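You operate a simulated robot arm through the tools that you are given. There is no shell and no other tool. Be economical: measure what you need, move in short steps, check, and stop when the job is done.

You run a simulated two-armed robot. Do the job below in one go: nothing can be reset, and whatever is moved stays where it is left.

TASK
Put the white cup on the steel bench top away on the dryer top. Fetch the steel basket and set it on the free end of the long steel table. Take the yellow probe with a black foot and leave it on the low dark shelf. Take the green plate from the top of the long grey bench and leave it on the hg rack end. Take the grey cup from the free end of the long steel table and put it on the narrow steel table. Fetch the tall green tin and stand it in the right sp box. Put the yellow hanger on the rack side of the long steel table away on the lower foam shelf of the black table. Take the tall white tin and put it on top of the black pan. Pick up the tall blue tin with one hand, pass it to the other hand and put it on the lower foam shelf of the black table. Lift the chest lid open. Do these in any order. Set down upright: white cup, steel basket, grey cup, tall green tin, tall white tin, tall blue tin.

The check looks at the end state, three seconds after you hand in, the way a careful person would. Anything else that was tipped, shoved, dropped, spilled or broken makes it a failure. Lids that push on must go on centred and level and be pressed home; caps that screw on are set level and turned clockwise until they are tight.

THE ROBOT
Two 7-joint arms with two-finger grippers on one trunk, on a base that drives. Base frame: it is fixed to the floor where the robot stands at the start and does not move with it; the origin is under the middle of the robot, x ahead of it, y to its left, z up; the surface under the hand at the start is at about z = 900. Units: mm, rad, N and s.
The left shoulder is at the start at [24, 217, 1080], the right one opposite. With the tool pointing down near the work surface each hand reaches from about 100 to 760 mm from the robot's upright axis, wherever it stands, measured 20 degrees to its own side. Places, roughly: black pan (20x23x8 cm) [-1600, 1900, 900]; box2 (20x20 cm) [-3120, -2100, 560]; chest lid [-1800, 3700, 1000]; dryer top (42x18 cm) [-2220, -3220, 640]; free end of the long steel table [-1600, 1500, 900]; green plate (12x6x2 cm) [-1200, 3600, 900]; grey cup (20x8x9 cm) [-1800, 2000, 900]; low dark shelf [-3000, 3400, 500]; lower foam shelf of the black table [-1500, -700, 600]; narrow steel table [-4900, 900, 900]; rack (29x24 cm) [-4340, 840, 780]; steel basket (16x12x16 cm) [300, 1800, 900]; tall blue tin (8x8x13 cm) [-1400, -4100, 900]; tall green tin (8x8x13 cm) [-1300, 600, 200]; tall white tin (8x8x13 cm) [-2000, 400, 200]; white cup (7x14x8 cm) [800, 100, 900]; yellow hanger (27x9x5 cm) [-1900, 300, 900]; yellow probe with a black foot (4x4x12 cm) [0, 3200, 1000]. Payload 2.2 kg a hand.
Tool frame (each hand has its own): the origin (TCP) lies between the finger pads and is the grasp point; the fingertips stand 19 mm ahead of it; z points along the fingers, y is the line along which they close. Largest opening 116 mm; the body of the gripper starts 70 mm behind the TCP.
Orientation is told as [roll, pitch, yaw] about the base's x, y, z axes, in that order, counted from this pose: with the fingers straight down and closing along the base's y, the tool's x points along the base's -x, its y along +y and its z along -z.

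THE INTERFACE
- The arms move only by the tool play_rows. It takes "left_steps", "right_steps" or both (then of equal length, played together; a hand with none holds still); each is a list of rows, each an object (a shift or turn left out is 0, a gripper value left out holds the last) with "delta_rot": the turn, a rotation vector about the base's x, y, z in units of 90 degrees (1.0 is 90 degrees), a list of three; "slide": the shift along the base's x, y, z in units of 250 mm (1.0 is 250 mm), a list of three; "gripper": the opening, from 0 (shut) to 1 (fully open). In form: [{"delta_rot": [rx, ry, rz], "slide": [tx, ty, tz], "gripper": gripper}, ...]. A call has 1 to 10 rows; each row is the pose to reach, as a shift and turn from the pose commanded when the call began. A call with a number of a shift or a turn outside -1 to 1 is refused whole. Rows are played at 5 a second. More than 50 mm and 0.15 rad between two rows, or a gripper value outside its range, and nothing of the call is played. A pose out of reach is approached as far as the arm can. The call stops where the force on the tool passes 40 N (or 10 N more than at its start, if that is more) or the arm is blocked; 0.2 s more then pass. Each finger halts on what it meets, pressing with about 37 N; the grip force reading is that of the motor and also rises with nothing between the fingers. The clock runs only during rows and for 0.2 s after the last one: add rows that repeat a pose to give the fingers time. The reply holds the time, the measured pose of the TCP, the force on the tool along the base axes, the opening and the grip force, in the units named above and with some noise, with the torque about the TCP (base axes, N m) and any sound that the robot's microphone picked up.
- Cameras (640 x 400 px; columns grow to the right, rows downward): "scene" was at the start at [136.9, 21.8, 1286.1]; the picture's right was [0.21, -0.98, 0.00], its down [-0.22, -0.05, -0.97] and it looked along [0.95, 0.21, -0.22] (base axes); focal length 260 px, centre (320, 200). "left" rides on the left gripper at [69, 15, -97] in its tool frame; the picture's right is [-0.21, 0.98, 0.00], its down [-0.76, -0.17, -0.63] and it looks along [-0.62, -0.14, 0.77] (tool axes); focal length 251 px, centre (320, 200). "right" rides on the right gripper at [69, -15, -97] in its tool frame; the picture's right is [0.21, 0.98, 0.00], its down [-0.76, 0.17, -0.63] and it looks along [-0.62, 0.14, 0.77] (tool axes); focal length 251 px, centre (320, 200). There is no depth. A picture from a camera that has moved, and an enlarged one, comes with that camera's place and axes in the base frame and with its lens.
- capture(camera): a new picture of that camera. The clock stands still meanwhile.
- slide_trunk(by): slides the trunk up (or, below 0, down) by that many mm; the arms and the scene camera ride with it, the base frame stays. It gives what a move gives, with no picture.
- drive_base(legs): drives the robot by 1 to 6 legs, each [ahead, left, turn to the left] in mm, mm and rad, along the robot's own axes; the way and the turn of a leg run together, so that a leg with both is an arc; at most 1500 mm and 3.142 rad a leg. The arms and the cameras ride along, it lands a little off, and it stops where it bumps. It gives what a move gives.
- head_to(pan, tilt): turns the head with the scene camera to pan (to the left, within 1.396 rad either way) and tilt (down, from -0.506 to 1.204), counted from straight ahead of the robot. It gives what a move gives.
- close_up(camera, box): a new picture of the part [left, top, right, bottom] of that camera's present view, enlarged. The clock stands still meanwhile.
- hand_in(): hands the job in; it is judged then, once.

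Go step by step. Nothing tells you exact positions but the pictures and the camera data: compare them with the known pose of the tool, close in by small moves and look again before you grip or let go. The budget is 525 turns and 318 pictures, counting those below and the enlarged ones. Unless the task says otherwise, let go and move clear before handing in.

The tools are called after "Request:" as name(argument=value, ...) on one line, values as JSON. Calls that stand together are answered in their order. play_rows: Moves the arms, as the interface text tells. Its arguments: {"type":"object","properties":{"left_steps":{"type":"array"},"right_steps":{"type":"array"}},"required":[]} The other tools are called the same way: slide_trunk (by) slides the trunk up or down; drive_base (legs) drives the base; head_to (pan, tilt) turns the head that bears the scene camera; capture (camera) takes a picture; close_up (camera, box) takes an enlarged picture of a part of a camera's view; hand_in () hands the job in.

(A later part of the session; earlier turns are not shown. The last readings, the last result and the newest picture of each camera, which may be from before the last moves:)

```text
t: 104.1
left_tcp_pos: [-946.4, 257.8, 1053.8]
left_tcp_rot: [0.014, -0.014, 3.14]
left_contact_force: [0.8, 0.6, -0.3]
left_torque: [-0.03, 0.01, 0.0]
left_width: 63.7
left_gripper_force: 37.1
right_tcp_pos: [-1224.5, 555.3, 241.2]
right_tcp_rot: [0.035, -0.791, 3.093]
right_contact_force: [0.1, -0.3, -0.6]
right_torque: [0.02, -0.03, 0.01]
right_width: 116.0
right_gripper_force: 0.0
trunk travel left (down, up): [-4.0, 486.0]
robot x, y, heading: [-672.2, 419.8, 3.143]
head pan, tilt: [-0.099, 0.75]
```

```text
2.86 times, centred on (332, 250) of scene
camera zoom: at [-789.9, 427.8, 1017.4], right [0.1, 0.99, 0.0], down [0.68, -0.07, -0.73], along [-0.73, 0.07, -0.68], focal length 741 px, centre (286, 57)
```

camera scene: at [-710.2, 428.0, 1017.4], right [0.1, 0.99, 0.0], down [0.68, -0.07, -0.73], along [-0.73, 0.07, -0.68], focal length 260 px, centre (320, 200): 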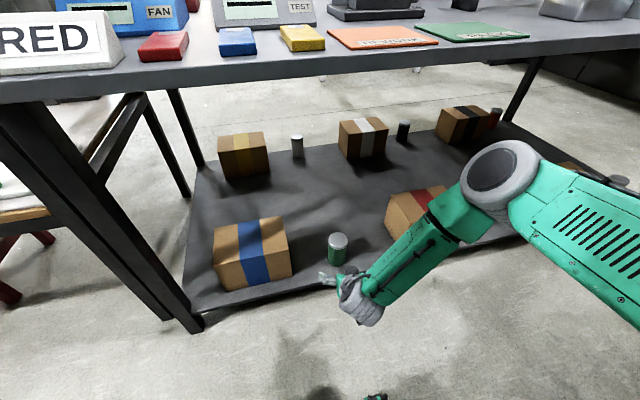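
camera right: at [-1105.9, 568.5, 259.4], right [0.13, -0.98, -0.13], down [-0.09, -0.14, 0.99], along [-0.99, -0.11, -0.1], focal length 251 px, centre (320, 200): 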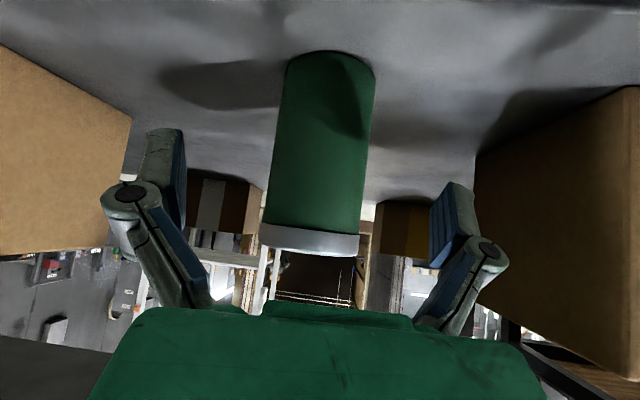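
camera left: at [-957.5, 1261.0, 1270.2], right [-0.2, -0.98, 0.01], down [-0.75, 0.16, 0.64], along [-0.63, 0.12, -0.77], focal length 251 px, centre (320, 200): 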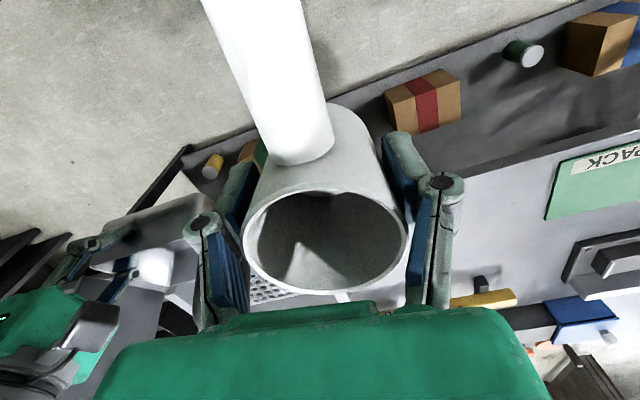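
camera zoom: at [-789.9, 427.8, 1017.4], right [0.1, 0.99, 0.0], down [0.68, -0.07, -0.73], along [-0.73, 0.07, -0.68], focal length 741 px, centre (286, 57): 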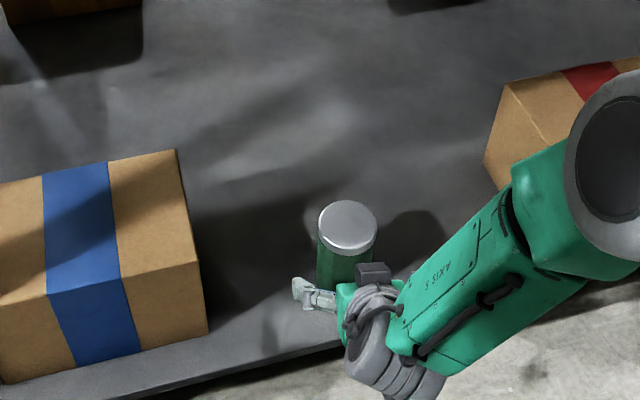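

Well lined up: the axis is at x -1286, y 554. I go in 62 mm and close.

Request:
play_rows(right_steps=[{"slide": [-0.12, 0, 0.0]}, {"slide": [-0.246, -0.004, 0.0]}, {"slide": [-0.246, -0.004, 0.0]}, {"slide": [-0.246, -0.004, 0.0], "gripper": 0}, {"slide": [-0.246, -0.004, 0.0], "gripper": 0}, {"slide": [-0.246, -0.004, 0.0], "gripper": 0}, {"slide": [-0.246, -0.004, 0.0], "gripper": 0}, {"slide": [-0.246, -0.004, 0.08], "gripper": 0}, {"slide": [-0.246, -0.004, 0.2], "gripper": 0}, {"slide": [-0.246, -0.004, 0.2], "gripper": 0}])

Request:
capture(camera="right")

Request:
capture(camera="scene")

```text
t: 106.3
left_tcp_pos: [-947.4, 258.0, 1054.8]
left_tcp_rot: [0.014, -0.014, 3.139]
left_contact_force: [-0.3, -0.5, -1.5]
left_torque: [0.02, 0.01, 0.0]
left_width: 63.6
left_gripper_force: 37.0
right_tcp_pos: [-1286.0, 555.5, 290.3]
right_tcp_rot: [0.033, -0.789, 3.094]
right_contact_force: [-0.1, -1.0, -3.0]
right_torque: [-0.03, 0.01, 0.0]
right_width: 67.6
right_gripper_force: 36.9
trunk travel left (down, up): [-4.0, 486.0]
robot x, y, heading: [-668.8, 418.6, 3.142]
head pan, tilt: [-0.099, 0.75]
```

```text
259 pictures are left
camera right: at [-1166.5, 567.8, 309.0], right [0.13, -0.98, -0.13], down [-0.09, -0.14, 0.99], along [-0.99, -0.11, -0.1], focal length 251 px, centre (320, 200)
```

right: 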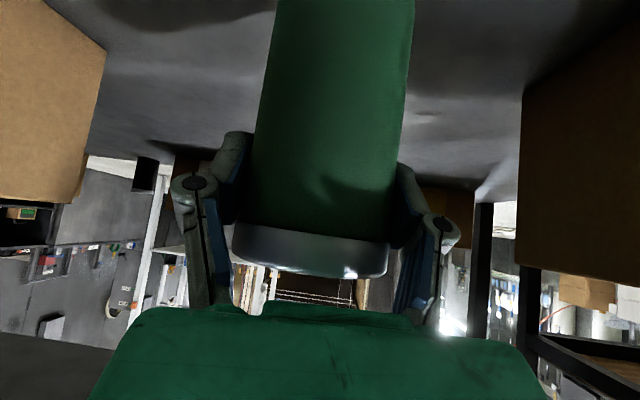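

```text
258 pictures are left
camera scene: at [-790.6, 427.9, 1017.3], right [0.1, 0.99, 0.0], down [0.68, -0.07, -0.73], along [-0.72, 0.07, -0.68], focal length 260 px, centre (320, 200)
```

scene: 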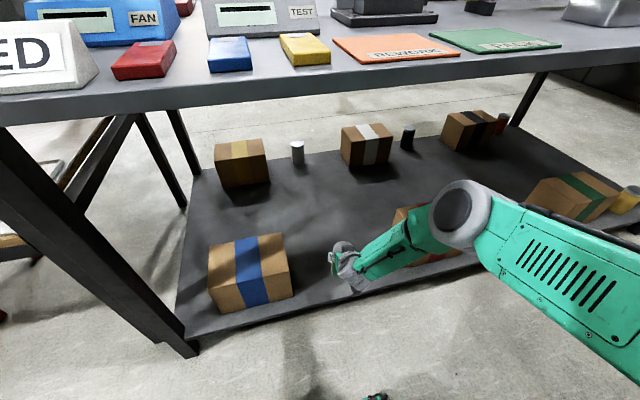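

The tin is held (68 mm). I back out, raise up and draw the hand in.

Request:
drive_base(legs=[[-280, 0, 0]])

Request:
slide_trunk(by=225)

Request:
play_rows(right_steps=[{"slide": [0.05, 0, 0.15]}, {"slide": [0.1, 0, 0.3]}, {"slide": [0.15, 0, 0.45]}, {"slide": [0.2, 0, 0.6]}, {"slide": [0.25, 0, 0.75]}, {"slide": [0.3, 0, 0.9]}, {"slide": [0.4, 0, 1]}, {"slide": [0.5, 0, 1]}])

Request:
drive_base(legs=[[0, 0, 1.571]])

Request:
head_to(pan=-0.3, tilt=0.25)

Request:
capture(camera="scene")

```text
t: 108.3
left_tcp_pos: [-663.7, 258.2, 1054.5]
left_tcp_rot: [0.014, -0.014, -3.14]
left_contact_force: [0.2, 0.1, -1.1]
left_torque: [0.01, 0.01, -0.04]
left_width: 63.7
left_gripper_force: 37.3
right_tcp_pos: [-1004.3, 553.3, 291.0]
right_tcp_rot: [0.032, -0.794, 3.096]
right_contact_force: [0.3, -0.3, -3.5]
right_torque: [0.02, 0.03, 0.01]
right_width: 67.4
right_gripper_force: 36.4
trunk travel left (down, up): [-4.0, 486.0]
robot x, y, heading: [-385.9, 417.2, -3.14]
head pan, tilt: [-0.099, 0.75]
```

```text
t: 110.6
left_tcp_pos: [-661.3, 257.6, 1279.9]
left_tcp_rot: [0.014, -0.017, -3.141]
left_contact_force: [-0.1, 0.5, -1.6]
left_torque: [-0.01, 0.03, 0.01]
left_width: 63.6
left_gripper_force: 36.7
right_tcp_pos: [-1004.5, 552.6, 516.6]
right_tcp_rot: [0.032, -0.794, 3.099]
right_contact_force: [0.4, -0.7, -3.6]
right_torque: [0.01, -0.02, 0.01]
right_width: 67.2
right_gripper_force: 36.7
trunk travel left (down, up): [-229.0, 261.0]
robot x, y, heading: [-386.9, 421.8, -3.145]
head pan, tilt: [-0.099, 0.75]
```

```text
t: 112.4
left_tcp_pos: [-661.4, 257.5, 1279.6]
left_tcp_rot: [0.015, -0.016, -3.14]
left_contact_force: [0.1, 0.0, -0.8]
left_torque: [0.0, 0.0, -0.02]
left_width: 63.7
left_gripper_force: 37.2
right_tcp_pos: [-877.8, 552.4, 767.3]
right_tcp_rot: [0.032, -0.796, 3.096]
right_contact_force: [-0.2, -0.2, -3.4]
right_torque: [0.0, -0.01, -0.05]
right_width: 67.6
right_gripper_force: 37.1
trunk travel left (down, up): [-229.0, 261.0]
robot x, y, heading: [-387.4, 421.3, -3.14]
head pan, tilt: [-0.099, 0.75]
```

```text
t: 116.7
left_tcp_pos: [-225.1, 144.8, 1280.5]
left_tcp_rot: [0.016, -0.015, -1.571]
left_contact_force: [-0.1, 0.2, -1.4]
left_torque: [0.02, 0.03, 0.04]
left_width: 63.7
left_gripper_force: 37.1
right_tcp_pos: [-519.6, -71.7, 767.6]
right_tcp_rot: [0.033, -0.795, -1.618]
right_contact_force: [0.0, 0.0, -3.8]
right_torque: [-0.03, 0.01, 0.0]
right_width: 67.2
right_gripper_force: 37.6
trunk travel left (down, up): [-229.0, 261.0]
robot x, y, heading: [-387.4, 416.9, -1.566]
head pan, tilt: [-0.099, 0.75]
```

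```text
t: 117.6
left_tcp_pos: [-224.0, 147.1, 1279.7]
left_tcp_rot: [0.015, -0.018, -1.57]
left_contact_force: [0.8, 0.3, -1.7]
left_torque: [-0.02, -0.02, 0.02]
left_width: 63.8
left_gripper_force: 36.6
right_tcp_pos: [-519.5, -69.8, 767.7]
right_tcp_rot: [0.034, -0.795, -1.618]
right_contact_force: [-0.2, 0.1, -3.3]
right_torque: [0.01, 0.02, -0.01]
right_width: 67.5
right_gripper_force: 37.2
trunk travel left (down, up): [-229.0, 261.0]
robot x, y, heading: [-385.5, 420.8, -1.569]
head pan, tilt: [-0.3, 0.25]
```

```text
257 pictures are left
camera scene: at [-411.0, 288.5, 1287.4], right [-0.96, 0.29, 0.0], down [0.07, 0.24, -0.97], along [-0.29, -0.92, -0.25], focal length 260 px, centre (320, 200)
```

scene: 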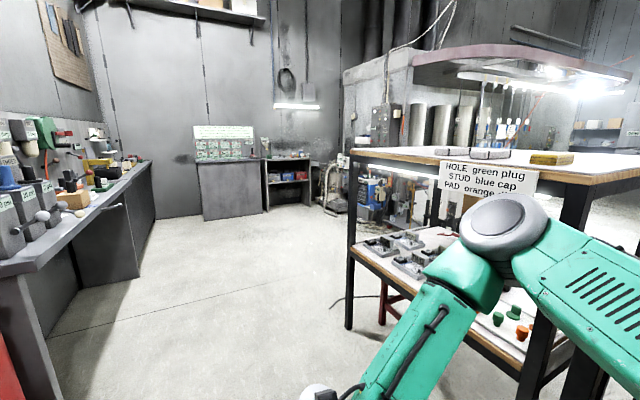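

The black table with the foam shelf is to the right of the aisle. I drive down the aisle past it and turn west to find the boxes and dryer.

Request:
drive_base(legs=[[1500, 0, 0], [700, 0, 0], [0, 0, -1.2]])

Request:
head_to(pan=0.3, tilt=0.25)

Request:
capture(camera="scene")

Request:
head_to(pan=-0.5, tilt=0.25)

Request:
capture(camera="scene")

```text
t: 131.4
left_tcp_pos: [-578.8, -2024.9, 1281.3]
left_tcp_rot: [0.016, -0.019, -2.768]
left_contact_force: [-0.2, 0.5, -0.4]
left_torque: [-0.02, 0.03, 0.01]
left_width: 63.7
left_gripper_force: 36.6
right_tcp_pos: [-889.4, -1830.8, 767.8]
right_tcp_rot: [0.032, -0.796, -2.814]
right_contact_force: [0.9, 0.6, -3.8]
right_torque: [-0.02, -0.03, 0.01]
right_width: 67.3
right_gripper_force: 36.9
trunk travel left (down, up): [-229.0, 261.0]
robot x, y, heading: [-384.6, -1774.8, -2.764]
head pan, tilt: [-0.3, 0.25]
```

```text
t: 132.4
left_tcp_pos: [-576.5, -2023.4, 1281.2]
left_tcp_rot: [0.016, -0.02, -2.769]
left_contact_force: [-0.6, -0.6, -0.6]
left_torque: [0.02, -0.02, -0.01]
left_width: 63.5
left_gripper_force: 36.8
right_tcp_pos: [-885.9, -1830.3, 769.6]
right_tcp_rot: [0.032, -0.799, -2.815]
right_contact_force: [0.2, -0.4, -3.2]
right_torque: [0.01, -0.03, 0.03]
right_width: 67.2
right_gripper_force: 36.8
trunk travel left (down, up): [-229.0, 261.0]
robot x, y, heading: [-386.7, -1774.6, -2.764]
head pan, tilt: [0.3, 0.25]
```

```text
256 pictures are left
camera scene: at [-493.8, -1849.3, 1287.4], right [-0.62, 0.78, 0.0], down [0.2, 0.16, -0.97], along [-0.76, -0.6, -0.25], focal length 260 px, centre (320, 200)
```

scene: 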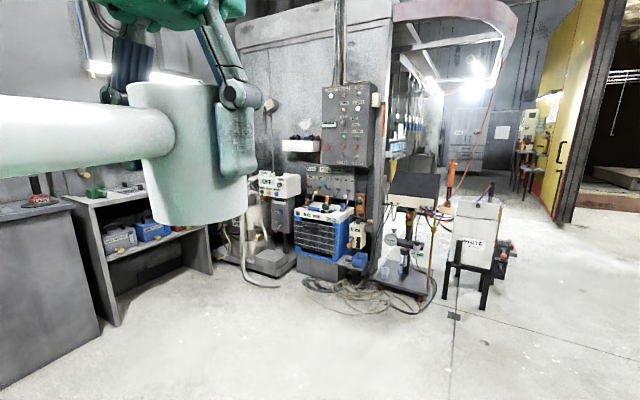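

```text
t: 133.6
left_tcp_pos: [-576.2, -2024.8, 1282.7]
left_tcp_rot: [0.016, -0.02, -2.769]
left_contact_force: [0.1, 0.1, -1.6]
left_torque: [-0.02, 0.03, 0.03]
left_width: 63.6
left_gripper_force: 37.1
right_tcp_pos: [-886.9, -1830.3, 770.8]
right_tcp_rot: [0.032, -0.801, -2.815]
right_contact_force: [-0.4, -0.3, -3.7]
right_torque: [0.01, -0.03, 0.0]
right_width: 67.2
right_gripper_force: 36.9
trunk travel left (down, up): [-229.0, 261.0]
robot x, y, heading: [-380.3, -1778.1, -2.767]
head pan, tilt: [-0.499, 0.25]
```

```text
255 pictures are left
camera scene: at [-513.4, -1779.4, 1287.5], right [0.12, 0.99, 0.0], down [0.25, -0.03, -0.97], along [-0.96, 0.12, -0.25], focal length 260 px, centre (320, 200)
```

scene: 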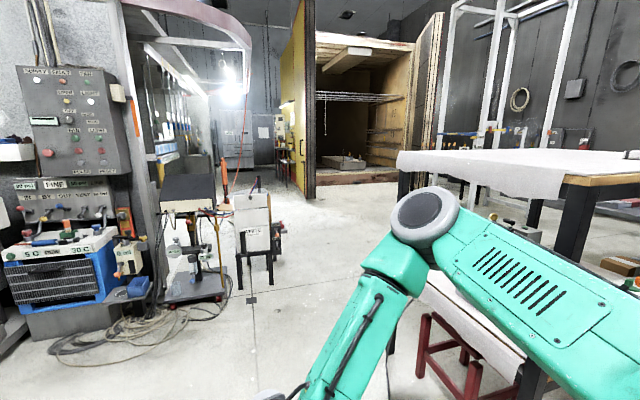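

I see the blue dryer with a white top near [-2200, -3200], and white boxes in black stands near [-2700, -2050]. I drive closer.

Request:
drive_base(legs=[[1050, 0, 0]])

Request:
head_to(pan=-0.1, tilt=0.35)

Request:
capture(camera="scene")

Request:
head_to(pan=0.8, tilt=0.35)

Request:
capture(camera="scene")

```text
t: 139.0
left_tcp_pos: [-1562.2, -2414.9, 1281.5]
left_tcp_rot: [0.016, -0.02, -2.767]
left_contact_force: [-0.4, 0.2, -0.6]
left_torque: [-0.01, 0.0, 0.01]
left_width: 63.5
left_gripper_force: 36.6
right_tcp_pos: [-1873.2, -2219.4, 769.5]
right_tcp_rot: [0.033, -0.8, -2.812]
right_contact_force: [-0.1, -0.2, -3.8]
right_torque: [-0.02, -0.06, -0.01]
right_width: 67.2
right_gripper_force: 36.8
trunk travel left (down, up): [-229.0, 261.0]
robot x, y, heading: [-1371.5, -2165.5, -2.761]
head pan, tilt: [-0.499, 0.25]
```

```text
t: 139.9
left_tcp_pos: [-1559.1, -2411.3, 1283.2]
left_tcp_rot: [0.014, -0.021, -2.767]
left_contact_force: [-0.3, 0.5, -1.0]
left_torque: [-0.01, -0.02, -0.02]
left_width: 63.2
left_gripper_force: 37.2
right_tcp_pos: [-1871.3, -2219.3, 770.4]
right_tcp_rot: [0.032, -0.801, -2.814]
right_contact_force: [0.1, 0.1, -2.6]
right_torque: [0.03, -0.04, -0.03]
right_width: 67.3
right_gripper_force: 37.1
trunk travel left (down, up): [-229.0, 261.0]
robot x, y, heading: [-1368.1, -2163.9, -2.765]
head pan, tilt: [-0.099, 0.351]
```

```text
254 pictures are left
camera scene: at [-1496.6, -2205.5, 1278.0], right [-0.27, 0.96, 0.0], down [0.33, 0.1, -0.94], along [-0.9, -0.26, -0.35], focal length 260 px, centre (320, 200)
```

scene: 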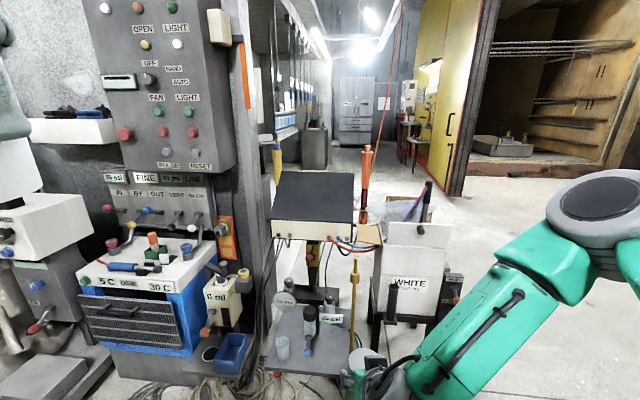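

```text
t: 141.1
left_tcp_pos: [-1558.4, -2412.6, 1281.3]
left_tcp_rot: [0.015, -0.024, -2.765]
left_contact_force: [0.0, 0.0, -0.4]
left_torque: [-0.01, 0.02, 0.04]
left_width: 63.3
left_gripper_force: 37.0
right_tcp_pos: [-1872.5, -2219.0, 771.4]
right_tcp_rot: [0.032, -0.8, -2.811]
right_contact_force: [-0.6, 0.0, -3.3]
right_torque: [0.0, -0.04, 0.0]
right_width: 67.1
right_gripper_force: 36.8
trunk travel left (down, up): [-229.0, 261.0]
robot x, y, heading: [-1373.1, -2165.2, -2.765]
head pan, tilt: [0.799, 0.351]
```

```text
253 pictures are left
camera scene: at [-1442.9, -2266.2, 1278.1], right [-0.92, 0.39, 0.0], down [0.14, 0.32, -0.94], along [-0.36, -0.87, -0.35], focal length 260 px, centre (320, 200)
```

scene: 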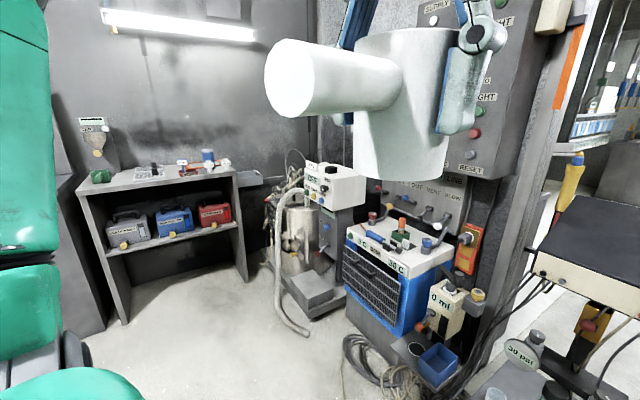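

Request:
close_up(camera="scene", box=[320, 180, 512, 300])

Request:
head_to(pan=-0.1, tilt=0.35)

Request:
close_up(camera="scene", box=[60, 190, 300, 340])

Request:
close_up(camera="scene", box=[250, 150, 490, 300])

```text
3.33 times, centred on (416, 240) of scene
camera zoom: at [-1442.9, -2266.2, 1278.1], right [-0.92, 0.39, 0.0], down [0.14, 0.32, -0.94], along [-0.36, -0.87, -0.35], focal length 865 px, centre (0, 67)
```

zoom: 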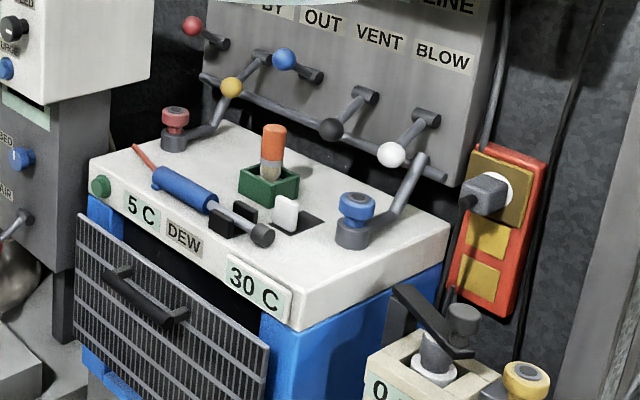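

```text
t: 142.3
left_tcp_pos: [-1558.4, -2413.0, 1282.2]
left_tcp_rot: [0.016, -0.024, -2.766]
left_contact_force: [0.5, -0.8, -1.5]
left_torque: [-0.02, -0.03, 0.0]
left_width: 63.2
left_gripper_force: 37.2
right_tcp_pos: [-1872.1, -2220.1, 769.5]
right_tcp_rot: [0.032, -0.799, -2.812]
right_contact_force: [-1.3, 0.2, -4.2]
right_torque: [0.0, -0.02, -0.05]
right_width: 67.2
right_gripper_force: 37.2
trunk travel left (down, up): [-229.0, 261.0]
robot x, y, heading: [-1365.6, -2169.6, -2.767]
head pan, tilt: [-0.099, 0.351]
```

```text
2.67 times, centred on (180, 265) of scene
camera zoom: at [-1496.6, -2205.8, 1278.0], right [-0.27, 0.96, 0.0], down [0.33, 0.1, -0.94], along [-0.9, -0.26, -0.35], focal length 692 px, centre (693, 27)
```

zoom: 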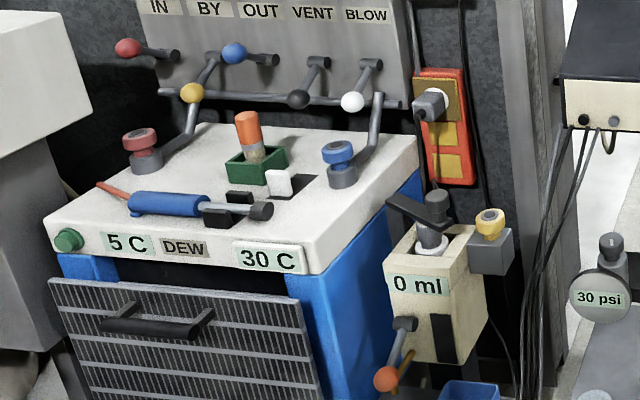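

```text
2.67 times, centred on (370, 225) of scene
camera zoom: at [-1496.6, -2205.8, 1278.0], right [-0.27, 0.96, 0.0], down [0.33, 0.1, -0.94], along [-0.9, -0.26, -0.35], focal length 692 px, centre (187, 133)
```

zoom: 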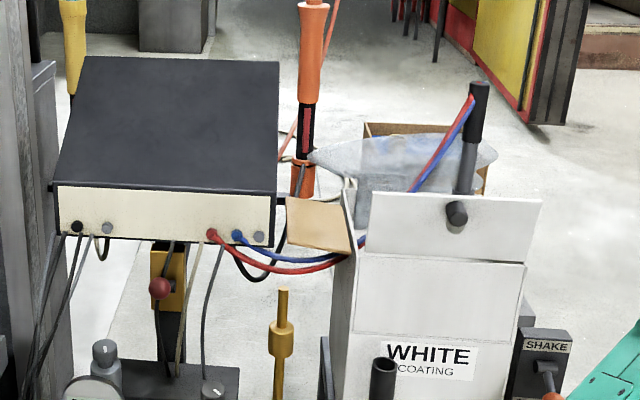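

The dryer top is crowded; a free patch lies at its front right, near [-2186, -3008]. I tuck the right hand in and drive in front of the dryer.

Request:
play_rows(right_steps=[{"slide": [0.1, 0.04, 0.15]}, {"slide": [0.2, 0.08, 0.3]}, {"slide": [0.3, 0.12, 0.45]}, {"slide": [0.4, 0.15, 0.6]}, {"slide": [0.48, 0.19, 0.7]}])

Request:
drive_base(legs=[[360, 476, -0.224]])

Request:
head_to(pan=0.15, tilt=0.7)

Request:
capture(camera="scene")

```text
t: 143.5
left_tcp_pos: [-1557.8, -2413.8, 1282.5]
left_tcp_rot: [0.015, -0.021, -2.767]
left_contact_force: [0.1, 0.0, -0.9]
left_torque: [-0.03, -0.04, 0.03]
left_width: 63.3
left_gripper_force: 36.8
right_tcp_pos: [-1769.2, -2203.2, 947.4]
right_tcp_rot: [0.032, -0.8, -2.81]
right_contact_force: [-0.4, 0.3, -3.0]
right_torque: [0.0, 0.01, 0.01]
right_width: 67.1
right_gripper_force: 36.9
right hand out of reach, approached as far as the arm can: row 4, 5
trunk travel left (down, up): [-229.0, 261.0]
robot x, y, heading: [-1368.4, -2166.0, -2.76]
head pan, tilt: [-0.099, 0.351]
```

```text
t: 146.9
left_tcp_pos: [-1829.8, -2924.1, 1281.7]
left_tcp_rot: [0.014, -0.022, -2.989]
left_contact_force: [-0.9, -0.1, -0.6]
left_torque: [0.02, -0.02, 0.0]
left_width: 63.1
left_gripper_force: 36.8
right_tcp_pos: [-1988.8, -2672.0, 946.7]
right_tcp_rot: [0.03, -0.8, -3.033]
right_contact_force: [-0.3, 0.2, -3.8]
right_torque: [-0.02, -0.03, -0.01]
right_width: 67.0
right_gripper_force: 37.1
trunk travel left (down, up): [-229.0, 261.0]
robot x, y, heading: [-1591.1, -2720.3, -2.988]
head pan, tilt: [-0.099, 0.351]
```

```text
t: 147.7
left_tcp_pos: [-1826.7, -2921.1, 1282.9]
left_tcp_rot: [0.013, -0.023, -2.99]
left_contact_force: [0.0, -0.2, 0.1]
left_torque: [-0.01, -0.01, 0.02]
left_width: 63.3
left_gripper_force: 36.9
right_tcp_pos: [-1986.1, -2670.3, 947.4]
right_tcp_rot: [0.033, -0.804, -3.037]
right_contact_force: [0.1, 0.1, -3.3]
right_torque: [0.0, -0.03, 0.01]
right_width: 67.4
right_gripper_force: 36.8
trunk travel left (down, up): [-229.0, 261.0]
robot x, y, heading: [-1589.8, -2720.6, -2.993]
head pan, tilt: [0.15, 0.7]
```

```text
249 pictures are left
camera scene: at [-1710.0, -2753.8, 1246.8], right [-0.3, 0.95, 0.0], down [0.62, 0.19, -0.76], along [-0.73, -0.23, -0.65], focal length 260 px, centre (320, 200)
```

scene: 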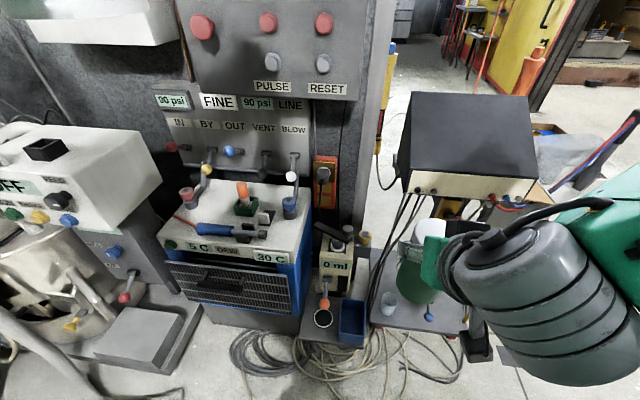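

Request:
close_up(camera="scene", box=[150, 150, 342, 270])

```text
3.33 times, centred on (246, 210) of scene
camera zoom: at [-1710.0, -2753.8, 1246.8], right [-0.3, 0.95, 0.0], down [0.62, 0.19, -0.76], along [-0.73, -0.23, -0.65], focal length 865 px, centre (567, 167)
```

zoom: 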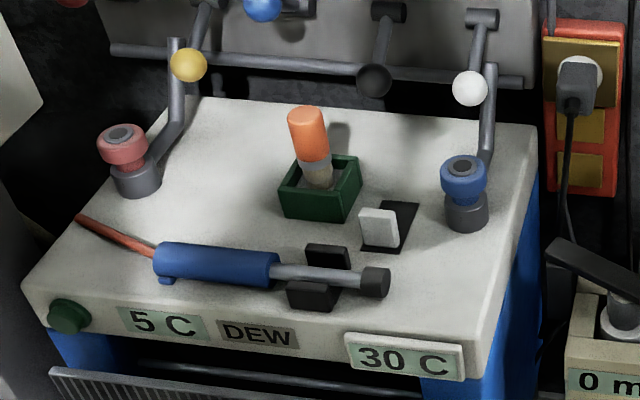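

The front-right patch, about [-2190, -3027], is free by some 85 x 130 mm. I lower the trunk and bring the cup over it.

Request:
slide_trunk(by=-210)

Request:
play_rows(left_steps=[{"slide": [-0.15, -0.05, -0.1]}, {"slide": [-0.3, -0.1, -0.2]}, {"slide": [-0.45, -0.15, -0.3]}, {"slide": [-0.6, -0.2, -0.4]}, {"slide": [-0.75, -0.25, -0.5]}, {"slide": [-0.9, -0.3, -0.6]}, {"slide": [-1, -0.34, -0.7]}, {"slide": [-1, -0.38, -0.85]}, {"slide": [-1, -0.38, -0.85]}])

Request:
capture(camera="scene")

```text
t: 150.0
left_tcp_pos: [-1826.2, -2919.9, 1073.1]
left_tcp_rot: [0.016, -0.025, -2.99]
left_contact_force: [0.3, 0.0, -0.6]
left_torque: [-0.01, -0.02, -0.02]
left_width: 63.1
left_gripper_force: 37.0
right_tcp_pos: [-1986.3, -2669.1, 737.6]
right_tcp_rot: [0.033, -0.803, -3.037]
right_contact_force: [0.6, -0.5, -3.7]
right_torque: [0.02, -0.01, 0.04]
right_width: 67.1
right_gripper_force: 36.7
trunk travel left (down, up): [-19.0, 471.0]
robot x, y, heading: [-1586.4, -2721.4, -2.992]
head pan, tilt: [0.15, 0.7]
```

```text
t: 152.0
left_tcp_pos: [-2077.3, -3015.9, 859.2]
left_tcp_rot: [0.015, -0.025, -2.988]
left_contact_force: [-0.4, 0.6, -0.4]
left_torque: [0.02, -0.05, 0.01]
left_width: 62.9
left_gripper_force: 36.9
right_tcp_pos: [-1985.7, -2669.0, 737.6]
right_tcp_rot: [0.036, -0.803, -3.036]
right_contact_force: [-0.4, -0.3, -4.1]
right_torque: [-0.02, -0.02, 0.0]
right_width: 67.7
right_gripper_force: 37.5
trunk travel left (down, up): [-19.0, 471.0]
robot x, y, heading: [-1589.9, -2717.6, -2.988]
head pan, tilt: [0.15, 0.7]
```

```text
247 pictures are left
camera scene: at [-1710.8, -2752.3, 1036.6], right [-0.3, 0.95, 0.0], down [0.62, 0.19, -0.76], along [-0.73, -0.23, -0.65], focal length 260 px, centre (320, 200)
```

scene: 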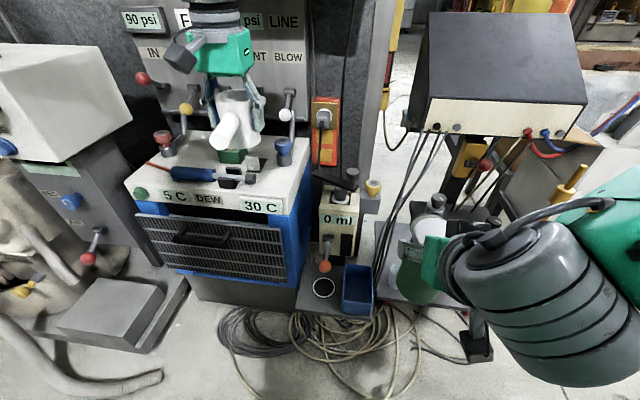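

Request:
close_up(camera="scene", box=[130, 80, 322, 220])

Request:
capture(camera="left")

```text
2.86 times, centred on (226, 150) of scene
camera zoom: at [-1710.8, -2752.3, 1036.6], right [-0.3, 0.95, 0.0], down [0.62, 0.19, -0.76], along [-0.73, -0.23, -0.65], focal length 741 px, centre (589, 343)
```

zoom: 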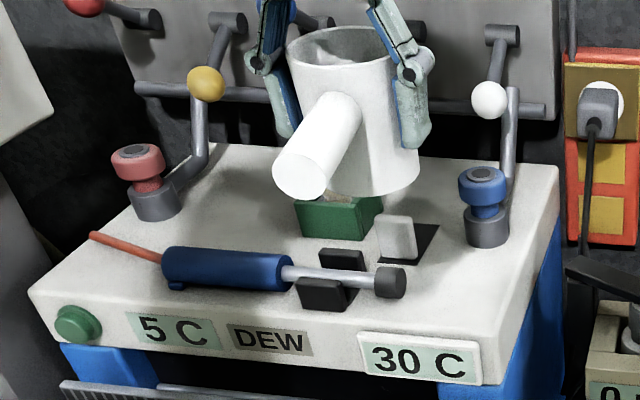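

```text
245 pictures are left
camera left: at [-2003.6, -3017.6, 954.8], right [-0.06, -1.0, 0.02], down [-0.76, 0.06, 0.65], along [-0.65, 0.03, -0.76], focal length 251 px, centre (320, 200)
```

left: 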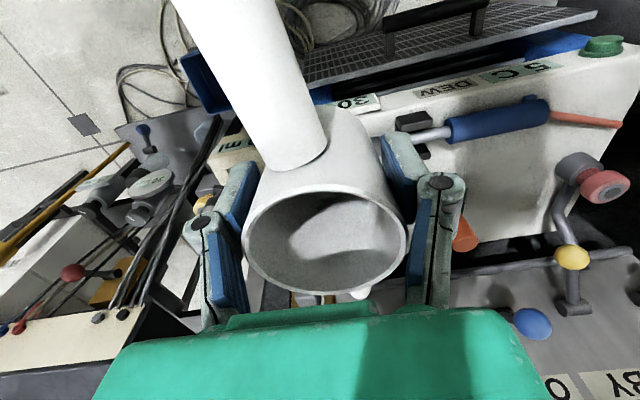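

Request:
play_rows(left_steps=[{"slide": [-0.15, -0.02, -0.05]}, {"slide": [-0.3, -0.03, -0.1]}, {"slide": [-0.452, -0.04, -0.2]}, {"slide": [-0.452, -0.04, -0.35]}, {"slide": [-0.452, -0.04, -0.5]}, {"slide": [-0.452, -0.04, -0.58]}, {"slide": [-0.452, -0.04, -0.58]}])

Request:
close_up(camera="scene", box=[130, 80, 322, 220])

Request:
capture(camera="left")

```text
t: 153.6
left_tcp_pos: [-2191.1, -3024.7, 715.0]
left_tcp_rot: [0.015, -0.028, -2.989]
left_contact_force: [0.3, 0.3, -0.9]
left_torque: [-0.01, 0.0, -0.01]
left_width: 63.2
left_gripper_force: 37.2
right_tcp_pos: [-1987.2, -2668.5, 738.8]
right_tcp_rot: [0.037, -0.802, -3.036]
right_contact_force: [0.4, -0.2, -2.9]
right_torque: [-0.01, -0.02, -0.01]
right_width: 67.3
right_gripper_force: 36.8
trunk travel left (down, up): [-19.0, 471.0]
robot x, y, heading: [-1590.9, -2720.3, -2.99]
head pan, tilt: [0.15, 0.7]
```

```text
2.86 times, centred on (226, 150) of scene
camera zoom: at [-1711.6, -2752.1, 1036.5], right [-0.3, 0.95, 0.0], down [0.62, 0.19, -0.76], along [-0.73, -0.23, -0.65], focal length 741 px, centre (589, 343)
```

zoom: 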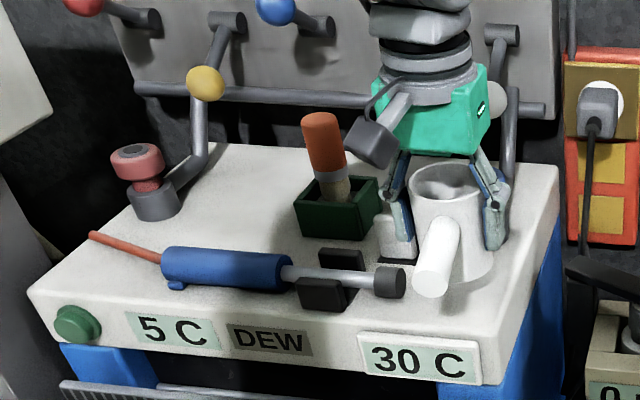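

```text
243 pictures are left
camera left: at [-2117.5, -3027.0, 809.8], right [-0.06, -1.0, 0.02], down [-0.76, 0.06, 0.65], along [-0.65, 0.03, -0.76], focal length 251 px, centre (320, 200)
```

left: 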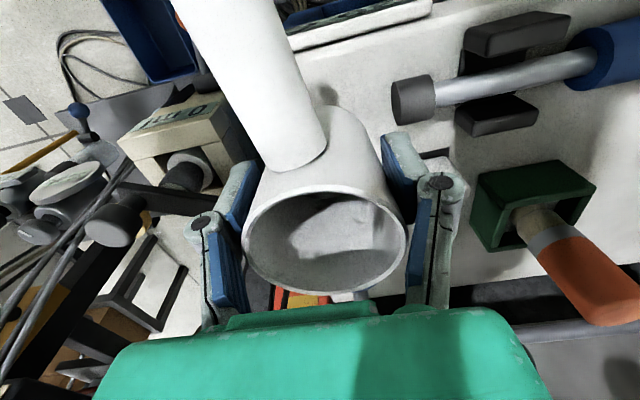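

Aligned. I lower to the surface gently.

Request:
play_rows(left_steps=[{"slide": [0, 0, -0.04]}, {"slide": [0, 0, -0.07]}, {"slide": [0, 0, -0.1]}, {"slide": [0, 0, -0.1]}])

Request:
close_up(camera="scene", box=[200, 100, 312, 170])

```text
t: 154.6
left_tcp_pos: [-2189.5, -3026.1, 689.5]
left_tcp_rot: [0.016, -0.023, -2.99]
left_contact_force: [0.4, 0.7, -1.2]
left_torque: [-0.02, -0.01, -0.01]
left_width: 63.3
left_gripper_force: 36.5
right_tcp_pos: [-1986.7, -2667.8, 739.2]
right_tcp_rot: [0.034, -0.805, -3.037]
right_contact_force: [-0.3, -0.4, -3.3]
right_torque: [0.02, -0.01, 0.02]
right_width: 67.2
right_gripper_force: 37.0
trunk travel left (down, up): [-19.0, 471.0]
robot x, y, heading: [-1589.6, -2721.0, -2.989]
head pan, tilt: [0.15, 0.7]
```

```text
5.71 times, centred on (256, 135) of scene
camera zoom: at [-1711.6, -2752.1, 1036.5], right [-0.3, 0.95, 0.0], down [0.62, 0.19, -0.76], along [-0.73, -0.23, -0.65], focal length 1483 px, centre (686, 571)
```

zoom: 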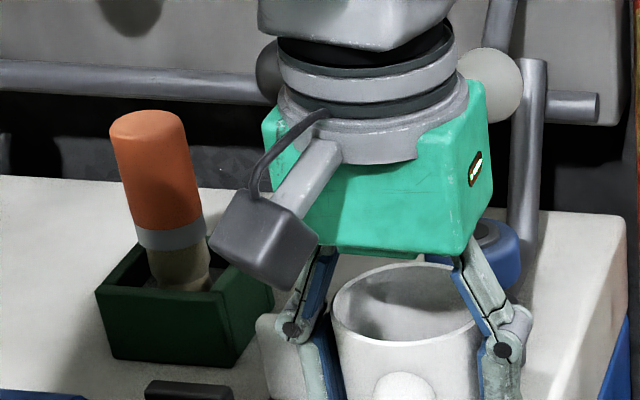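

Request:
play_rows(left_steps=[{"slide": [0, 0, -0.012]}, {"slide": [0, 0, -0.024]}, {"slide": [0, 0, -0.024]}])

Request:
close_up(camera="scene", box=[200, 120, 312, 210])

```text
t: 155.4
left_tcp_pos: [-2189.7, -3024.3, 682.8]
left_tcp_rot: [0.016, -0.023, -2.989]
left_contact_force: [-0.3, 0.1, -1.1]
left_torque: [0.0, -0.01, 0.02]
left_width: 63.5
left_gripper_force: 37.0
right_tcp_pos: [-1985.7, -2668.1, 737.6]
right_tcp_rot: [0.035, -0.803, -3.036]
right_contact_force: [0.5, -0.7, -4.4]
right_torque: [0.01, -0.03, 0.0]
right_width: 67.4
right_gripper_force: 37.0
trunk travel left (down, up): [-19.0, 471.0]
robot x, y, heading: [-1593.4, -2720.8, -2.988]
head pan, tilt: [0.15, 0.7]
```

```text
4.44 times, centred on (256, 165) of scene
camera zoom: at [-1711.6, -2752.1, 1036.5], right [-0.3, 0.95, 0.0], down [0.62, 0.19, -0.76], along [-0.73, -0.23, -0.65], focal length 1153 px, centre (604, 356)
```

zoom: 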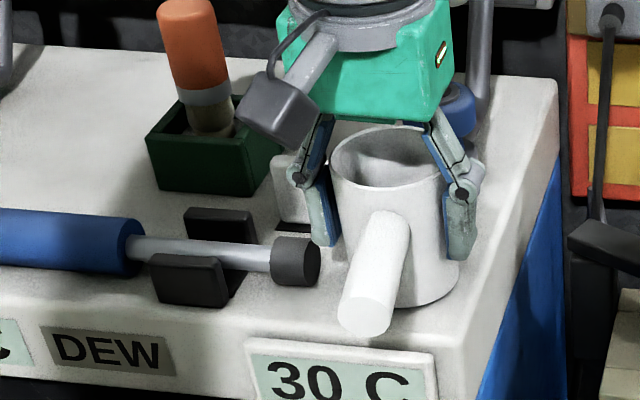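

Request:
play_rows(left_steps=[{"slide": [0, 0, -0.012]}, {"slide": [0, 0, -0.02]}, {"slide": [0, 0, -0.02]}])

```text
t: 156.2
left_tcp_pos: [-2190.2, -3024.7, 679.0]
left_tcp_rot: [0.017, -0.026, -2.988]
left_contact_force: [1.1, -0.5, 1.4]
left_torque: [0.02, -0.09, 0.0]
left_width: 63.0
left_gripper_force: 36.9
right_tcp_pos: [-1986.3, -2668.6, 737.1]
right_tcp_rot: [0.033, -0.801, -3.036]
right_contact_force: [-0.5, -0.2, -3.5]
right_torque: [-0.02, -0.02, 0.0]
right_width: 67.0
right_gripper_force: 36.4
trunk travel left (down, up): [-19.0, 471.0]
robot x, y, heading: [-1592.6, -2721.3, -2.99]
head pan, tilt: [0.15, 0.7]
```

Contact felt. I open a little and rise straight up.

Request:
play_rows(left_steps=[{"gripper": 0.6}, {"gripper": 0.68}, {"gripper": 0.72}, {"gripper": 0.72}, {"slide": [0, 0, 0.1]}, {"slide": [0, 0, 0.25]}, {"slide": [0, 0, 0.42]}, {"slide": [0, 0, 0.6]}, {"slide": [0, 0, 0.75]}])

Request:
close_up(camera="scene", box=[130, 80, 322, 220])

```text
t: 158.2
left_tcp_pos: [-2190.4, -3025.5, 868.0]
left_tcp_rot: [0.016, -0.025, -2.99]
left_contact_force: [0.8, 0.0, 0.7]
left_torque: [0.01, 0.0, -0.04]
left_width: 83.6
left_gripper_force: 0.0
right_tcp_pos: [-1987.1, -2667.8, 737.4]
right_tcp_rot: [0.036, -0.802, -3.038]
right_contact_force: [0.5, 0.2, -3.2]
right_torque: [0.01, -0.02, -0.01]
right_width: 67.2
right_gripper_force: 36.3
trunk travel left (down, up): [-19.0, 471.0]
robot x, y, heading: [-1590.9, -2718.7, -2.988]
head pan, tilt: [0.15, 0.7]
```

```text
2.86 times, centred on (226, 150) of scene
camera zoom: at [-1711.0, -2751.7, 1036.6], right [-0.3, 0.95, 0.0], down [0.62, 0.19, -0.76], along [-0.73, -0.23, -0.65], focal length 741 px, centre (589, 343)
```

zoom: 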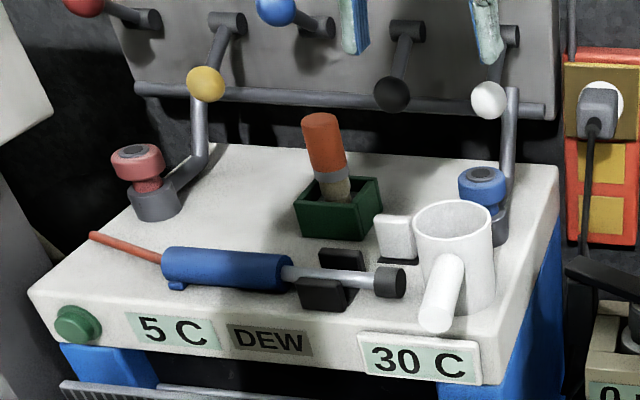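

The cup stands on the dryer top. Now I back off and look for the right sp box with the green tin in the right hand.

Request:
play_rows(left_steps=[{"slide": [0.19, 0.03, 0.1]}, {"slide": [0.38, 0.06, 0.2]}, {"slide": [0.57, 0.09, 0.3]}, {"slide": [0.76, 0.12, 0.4]}, {"slide": [0.95, 0.15, 0.5]}])

Request:
slide_trunk(by=200)

Request:
drive_base(legs=[[-300, -750, 0], [0, 0, -0.2]])

Request:
head_to(pan=0.0, tilt=0.3)

Request:
capture(camera="scene")

```text
refused: row 1 steps farther than a row can; nothing moved
```

```text
t: 160.3
left_tcp_pos: [-2192.8, -3026.3, 1066.7]
left_tcp_rot: [0.015, -0.025, -2.99]
left_contact_force: [0.0, -0.2, 0.4]
left_torque: [0.0, 0.0, 0.01]
left_width: 83.5
left_gripper_force: 0.0
right_tcp_pos: [-1987.4, -2668.5, 936.8]
right_tcp_rot: [0.035, -0.804, -3.035]
right_contact_force: [0.0, -0.2, -3.5]
right_torque: [-0.01, -0.03, -0.02]
right_width: 67.3
right_gripper_force: 37.3
trunk travel left (down, up): [-219.0, 271.0]
robot x, y, heading: [-1588.4, -2719.2, -2.99]
head pan, tilt: [0.15, 0.7]
```

```text
t: 165.4
left_tcp_pos: [-2063.9, -2120.8, 1065.8]
left_tcp_rot: [0.01, -0.024, 3.094]
left_contact_force: [0.2, -0.8, 0.0]
left_torque: [0.03, 0.04, 0.0]
left_width: 83.7
left_gripper_force: 0.0
right_tcp_pos: [-1792.4, -1809.2, 939.5]
right_tcp_rot: [0.029, -0.802, 3.05]
right_contact_force: [-0.1, 0.1, -2.8]
right_torque: [0.03, -0.05, -0.02]
right_width: 67.4
right_gripper_force: 37.2
trunk travel left (down, up): [-219.0, 271.0]
robot x, y, heading: [-1413.5, -1932.1, 3.089]
head pan, tilt: [0.15, 0.7]
```

```text
t: 166.3
left_tcp_pos: [-2059.9, -2119.9, 1070.2]
left_tcp_rot: [0.012, -0.028, 3.093]
left_contact_force: [-0.1, -0.6, -0.8]
left_torque: [0.03, -0.01, 0.0]
left_width: 83.3
left_gripper_force: 0.0
right_tcp_pos: [-1788.9, -1810.9, 941.3]
right_tcp_rot: [0.029, -0.806, 3.051]
right_contact_force: [-0.8, -0.2, -3.4]
right_torque: [0.06, -0.02, -0.04]
right_width: 66.9
right_gripper_force: 36.9
trunk travel left (down, up): [-219.0, 271.0]
robot x, y, heading: [-1412.3, -1934.9, 3.096]
head pan, tilt: [0.0, 0.3]
```

```text
239 pictures are left
camera scene: at [-1548.0, -1931.4, 1272.5], right [0.05, 1.0, 0.0], down [0.3, -0.01, -0.95], along [-0.95, 0.04, -0.3], focal length 260 px, centre (320, 200)
```

scene: 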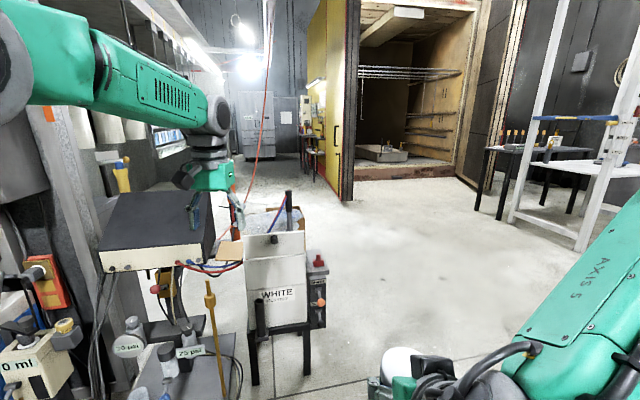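

The boxes must be behind the white coating unit. I draw the left hand in and drive round on its north side to look.

Request:
play_rows(left_steps=[{"slide": [0.16, 0, 0.05]}, {"slide": [0.32, 0, 0.1]}, {"slide": [0.48, 0, 0.15]}, {"slide": [0.64, 0, 0.2]}, {"slide": [0.8, 0, 0.25]}, {"slide": [0.96, 0, 0.3]}])

Request:
drive_base(legs=[[0, -550, 0], [1300, 0, 0], [0, 0, 1.2]])

Request:
head_to(pan=0.2, tilt=0.5)

Request:
capture(camera="scene")

```text
t: 167.7
left_tcp_pos: [-1819.6, -2122.2, 1145.8]
left_tcp_rot: [0.01, -0.029, 3.095]
left_contact_force: [0.1, -0.4, 0.3]
left_torque: [0.0, 0.0, 0.0]
left_width: 83.6
left_gripper_force: 0.0
right_tcp_pos: [-1787.7, -1811.7, 940.7]
right_tcp_rot: [0.028, -0.805, 3.051]
right_contact_force: [-0.7, -0.1, -3.2]
right_torque: [-0.01, -0.02, -0.03]
right_width: 67.2
right_gripper_force: 36.6
trunk travel left (down, up): [-219.0, 271.0]
robot x, y, heading: [-1410.5, -1940.1, 3.094]
head pan, tilt: [0.0, 0.3]
```

```text
t: 170.4
left_tcp_pos: [-1741.5, -1593.7, 1149.2]
left_tcp_rot: [-0.108, 0.233, -3.101]
left_contact_force: [0.3, -2.5, 1.9]
left_torque: [0.23, 0.06, 0.05]
left_width: 83.5
left_gripper_force: 0.6
right_tcp_pos: [-1839.0, -1381.9, 925.1]
right_tcp_rot: [-0.033, -0.747, -3.118]
right_contact_force: [-1.1, -2.1, 12.2]
right_torque: [0.05, -0.87, -0.09]
right_width: 67.0
right_gripper_force: 37.3
trunk travel left (down, up): [-219.0, 271.0]
robot x, y, heading: [-1428.2, -1455.0, -3.115]
head pan, tilt: [0.0, 0.3]
stopped in leg 1: the robot was blocked; the commanded pose is now the measured one
```

```text
t: 171.2
left_tcp_pos: [-1735.8, -1588.0, 1143.9]
left_tcp_rot: [-0.099, 0.263, -3.112]
left_contact_force: [1.0, 1.7, 0.4]
left_torque: [0.0, 0.04, 0.0]
left_width: 83.7
left_gripper_force: 0.1
right_tcp_pos: [-1837.0, -1381.1, 925.2]
right_tcp_rot: [-0.053, -0.753, -3.085]
right_contact_force: [0.4, 0.2, -3.5]
right_torque: [0.01, 0.0, -0.01]
right_width: 67.3
right_gripper_force: 36.9
trunk travel left (down, up): [-219.0, 271.0]
robot x, y, heading: [-1427.5, -1452.3, -3.115]
head pan, tilt: [0.201, 0.499]
```

```text
238 pictures are left
camera scene: at [-1534.7, -1682.1, 1260.7], right [-0.23, 0.96, 0.17], down [0.45, 0.26, -0.85], along [-0.86, -0.12, -0.49], focal length 260 px, centre (320, 200)
```

scene: 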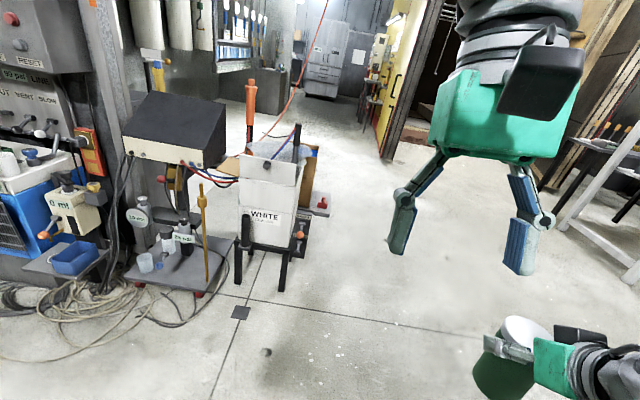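

I bumped into the black table's side and the body leans. I back away from it at once.

Request:
drive_base(legs=[[0, 150, 0]])

Request:
head_to(pan=-1.3, tilt=0.6)

Request:
capture(camera="scene")

```text
t: 171.9
left_tcp_pos: [-1763.1, -1655.6, 1149.8]
left_tcp_rot: [0.018, 0.71, -2.837]
left_contact_force: [2.3, -0.3, 0.4]
left_torque: [0.12, 0.17, 0.11]
left_width: 83.2
left_gripper_force: 0.1
right_tcp_pos: [-1945.6, -1427.5, 911.8]
right_tcp_rot: [-0.174, -0.741, -2.686]
right_contact_force: [-0.8, -3.9, -1.7]
right_torque: [0.18, -0.11, -0.21]
right_width: 66.9
right_gripper_force: 36.8
trunk travel left (down, up): [-219.0, 271.0]
robot x, y, heading: [-1498.9, -1469.4, -2.966]
head pan, tilt: [0.201, 0.499]
stopped in leg 1: the robot was blocked; the commanded pose is now the measured one
```

```text
t: 173.5
left_tcp_pos: [-1818.0, -1628.4, 1145.2]
left_tcp_rot: [0.087, 0.693, -2.721]
left_contact_force: [-1.1, -0.1, 0.1]
left_torque: [0.04, 0.01, -0.08]
left_width: 83.6
left_gripper_force: 0.0
right_tcp_pos: [-1999.5, -1429.8, 895.2]
right_tcp_rot: [-0.102, -0.734, -2.647]
right_contact_force: [0.4, 0.3, -3.2]
right_torque: [0.02, -0.02, 0.03]
right_width: 67.4
right_gripper_force: 36.9
trunk travel left (down, up): [-219.0, 271.0]
robot x, y, heading: [-1552.3, -1481.3, -2.894]
head pan, tilt: [-1.3, 0.6]
```

```text
237 pictures are left
camera scene: at [-1574.3, -1621.3, 1273.2], right [0.87, 0.49, 0.04], down [0.24, -0.34, -0.91], along [-0.43, 0.8, -0.42], focal length 260 px, centre (320, 200)
```

scene: 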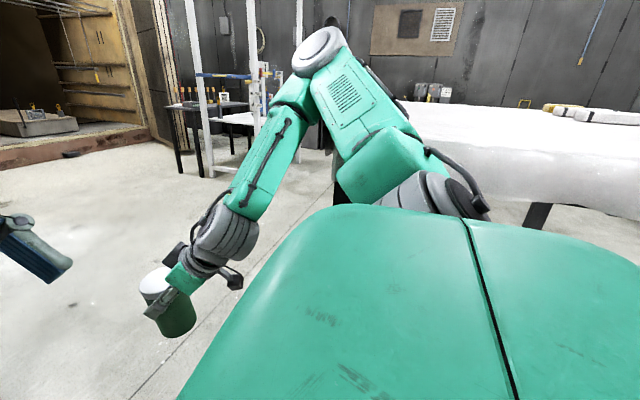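

Request:
drive_base(legs=[[0, 120, 0]])

Request:
capture(camera="scene")

```text
t: 174.2
left_tcp_pos: [-1869.3, -1688.2, 1122.2]
left_tcp_rot: [0.577, 0.982, -2.193]
left_contact_force: [-0.3, 0.9, 0.1]
left_torque: [-0.04, -0.02, -0.05]
left_width: 83.5
left_gripper_force: 0.1
right_tcp_pos: [-2100.4, -1352.9, 880.8]
right_tcp_rot: [-0.243, -0.729, -2.552]
right_contact_force: [0.9, 0.7, -4.1]
right_torque: [-0.04, 0.05, -0.01]
right_width: 67.0
right_gripper_force: 37.1
trunk travel left (down, up): [-219.0, 271.0]
robot x, y, heading: [-1583.6, -1488.2, -2.847]
head pan, tilt: [-1.3, 0.6]
stopped in leg 1: the robot was blocked; the commanded pose is now the measured one
```

```text
236 pictures are left
camera scene: at [-1590.1, -1680.5, 1276.5], right [0.84, 0.53, 0.06], down [0.25, -0.3, -0.92], along [-0.47, 0.79, -0.38], focal length 260 px, centre (320, 200)
```

scene: 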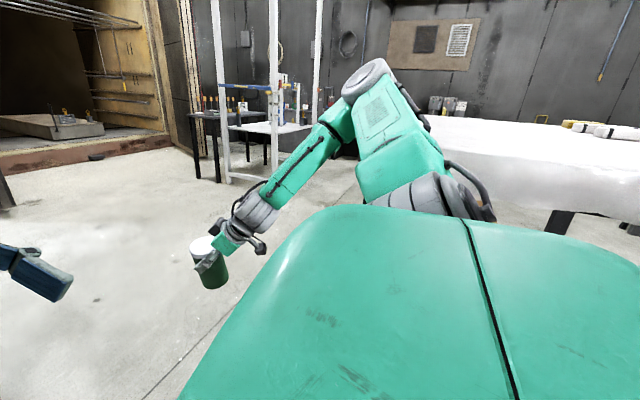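

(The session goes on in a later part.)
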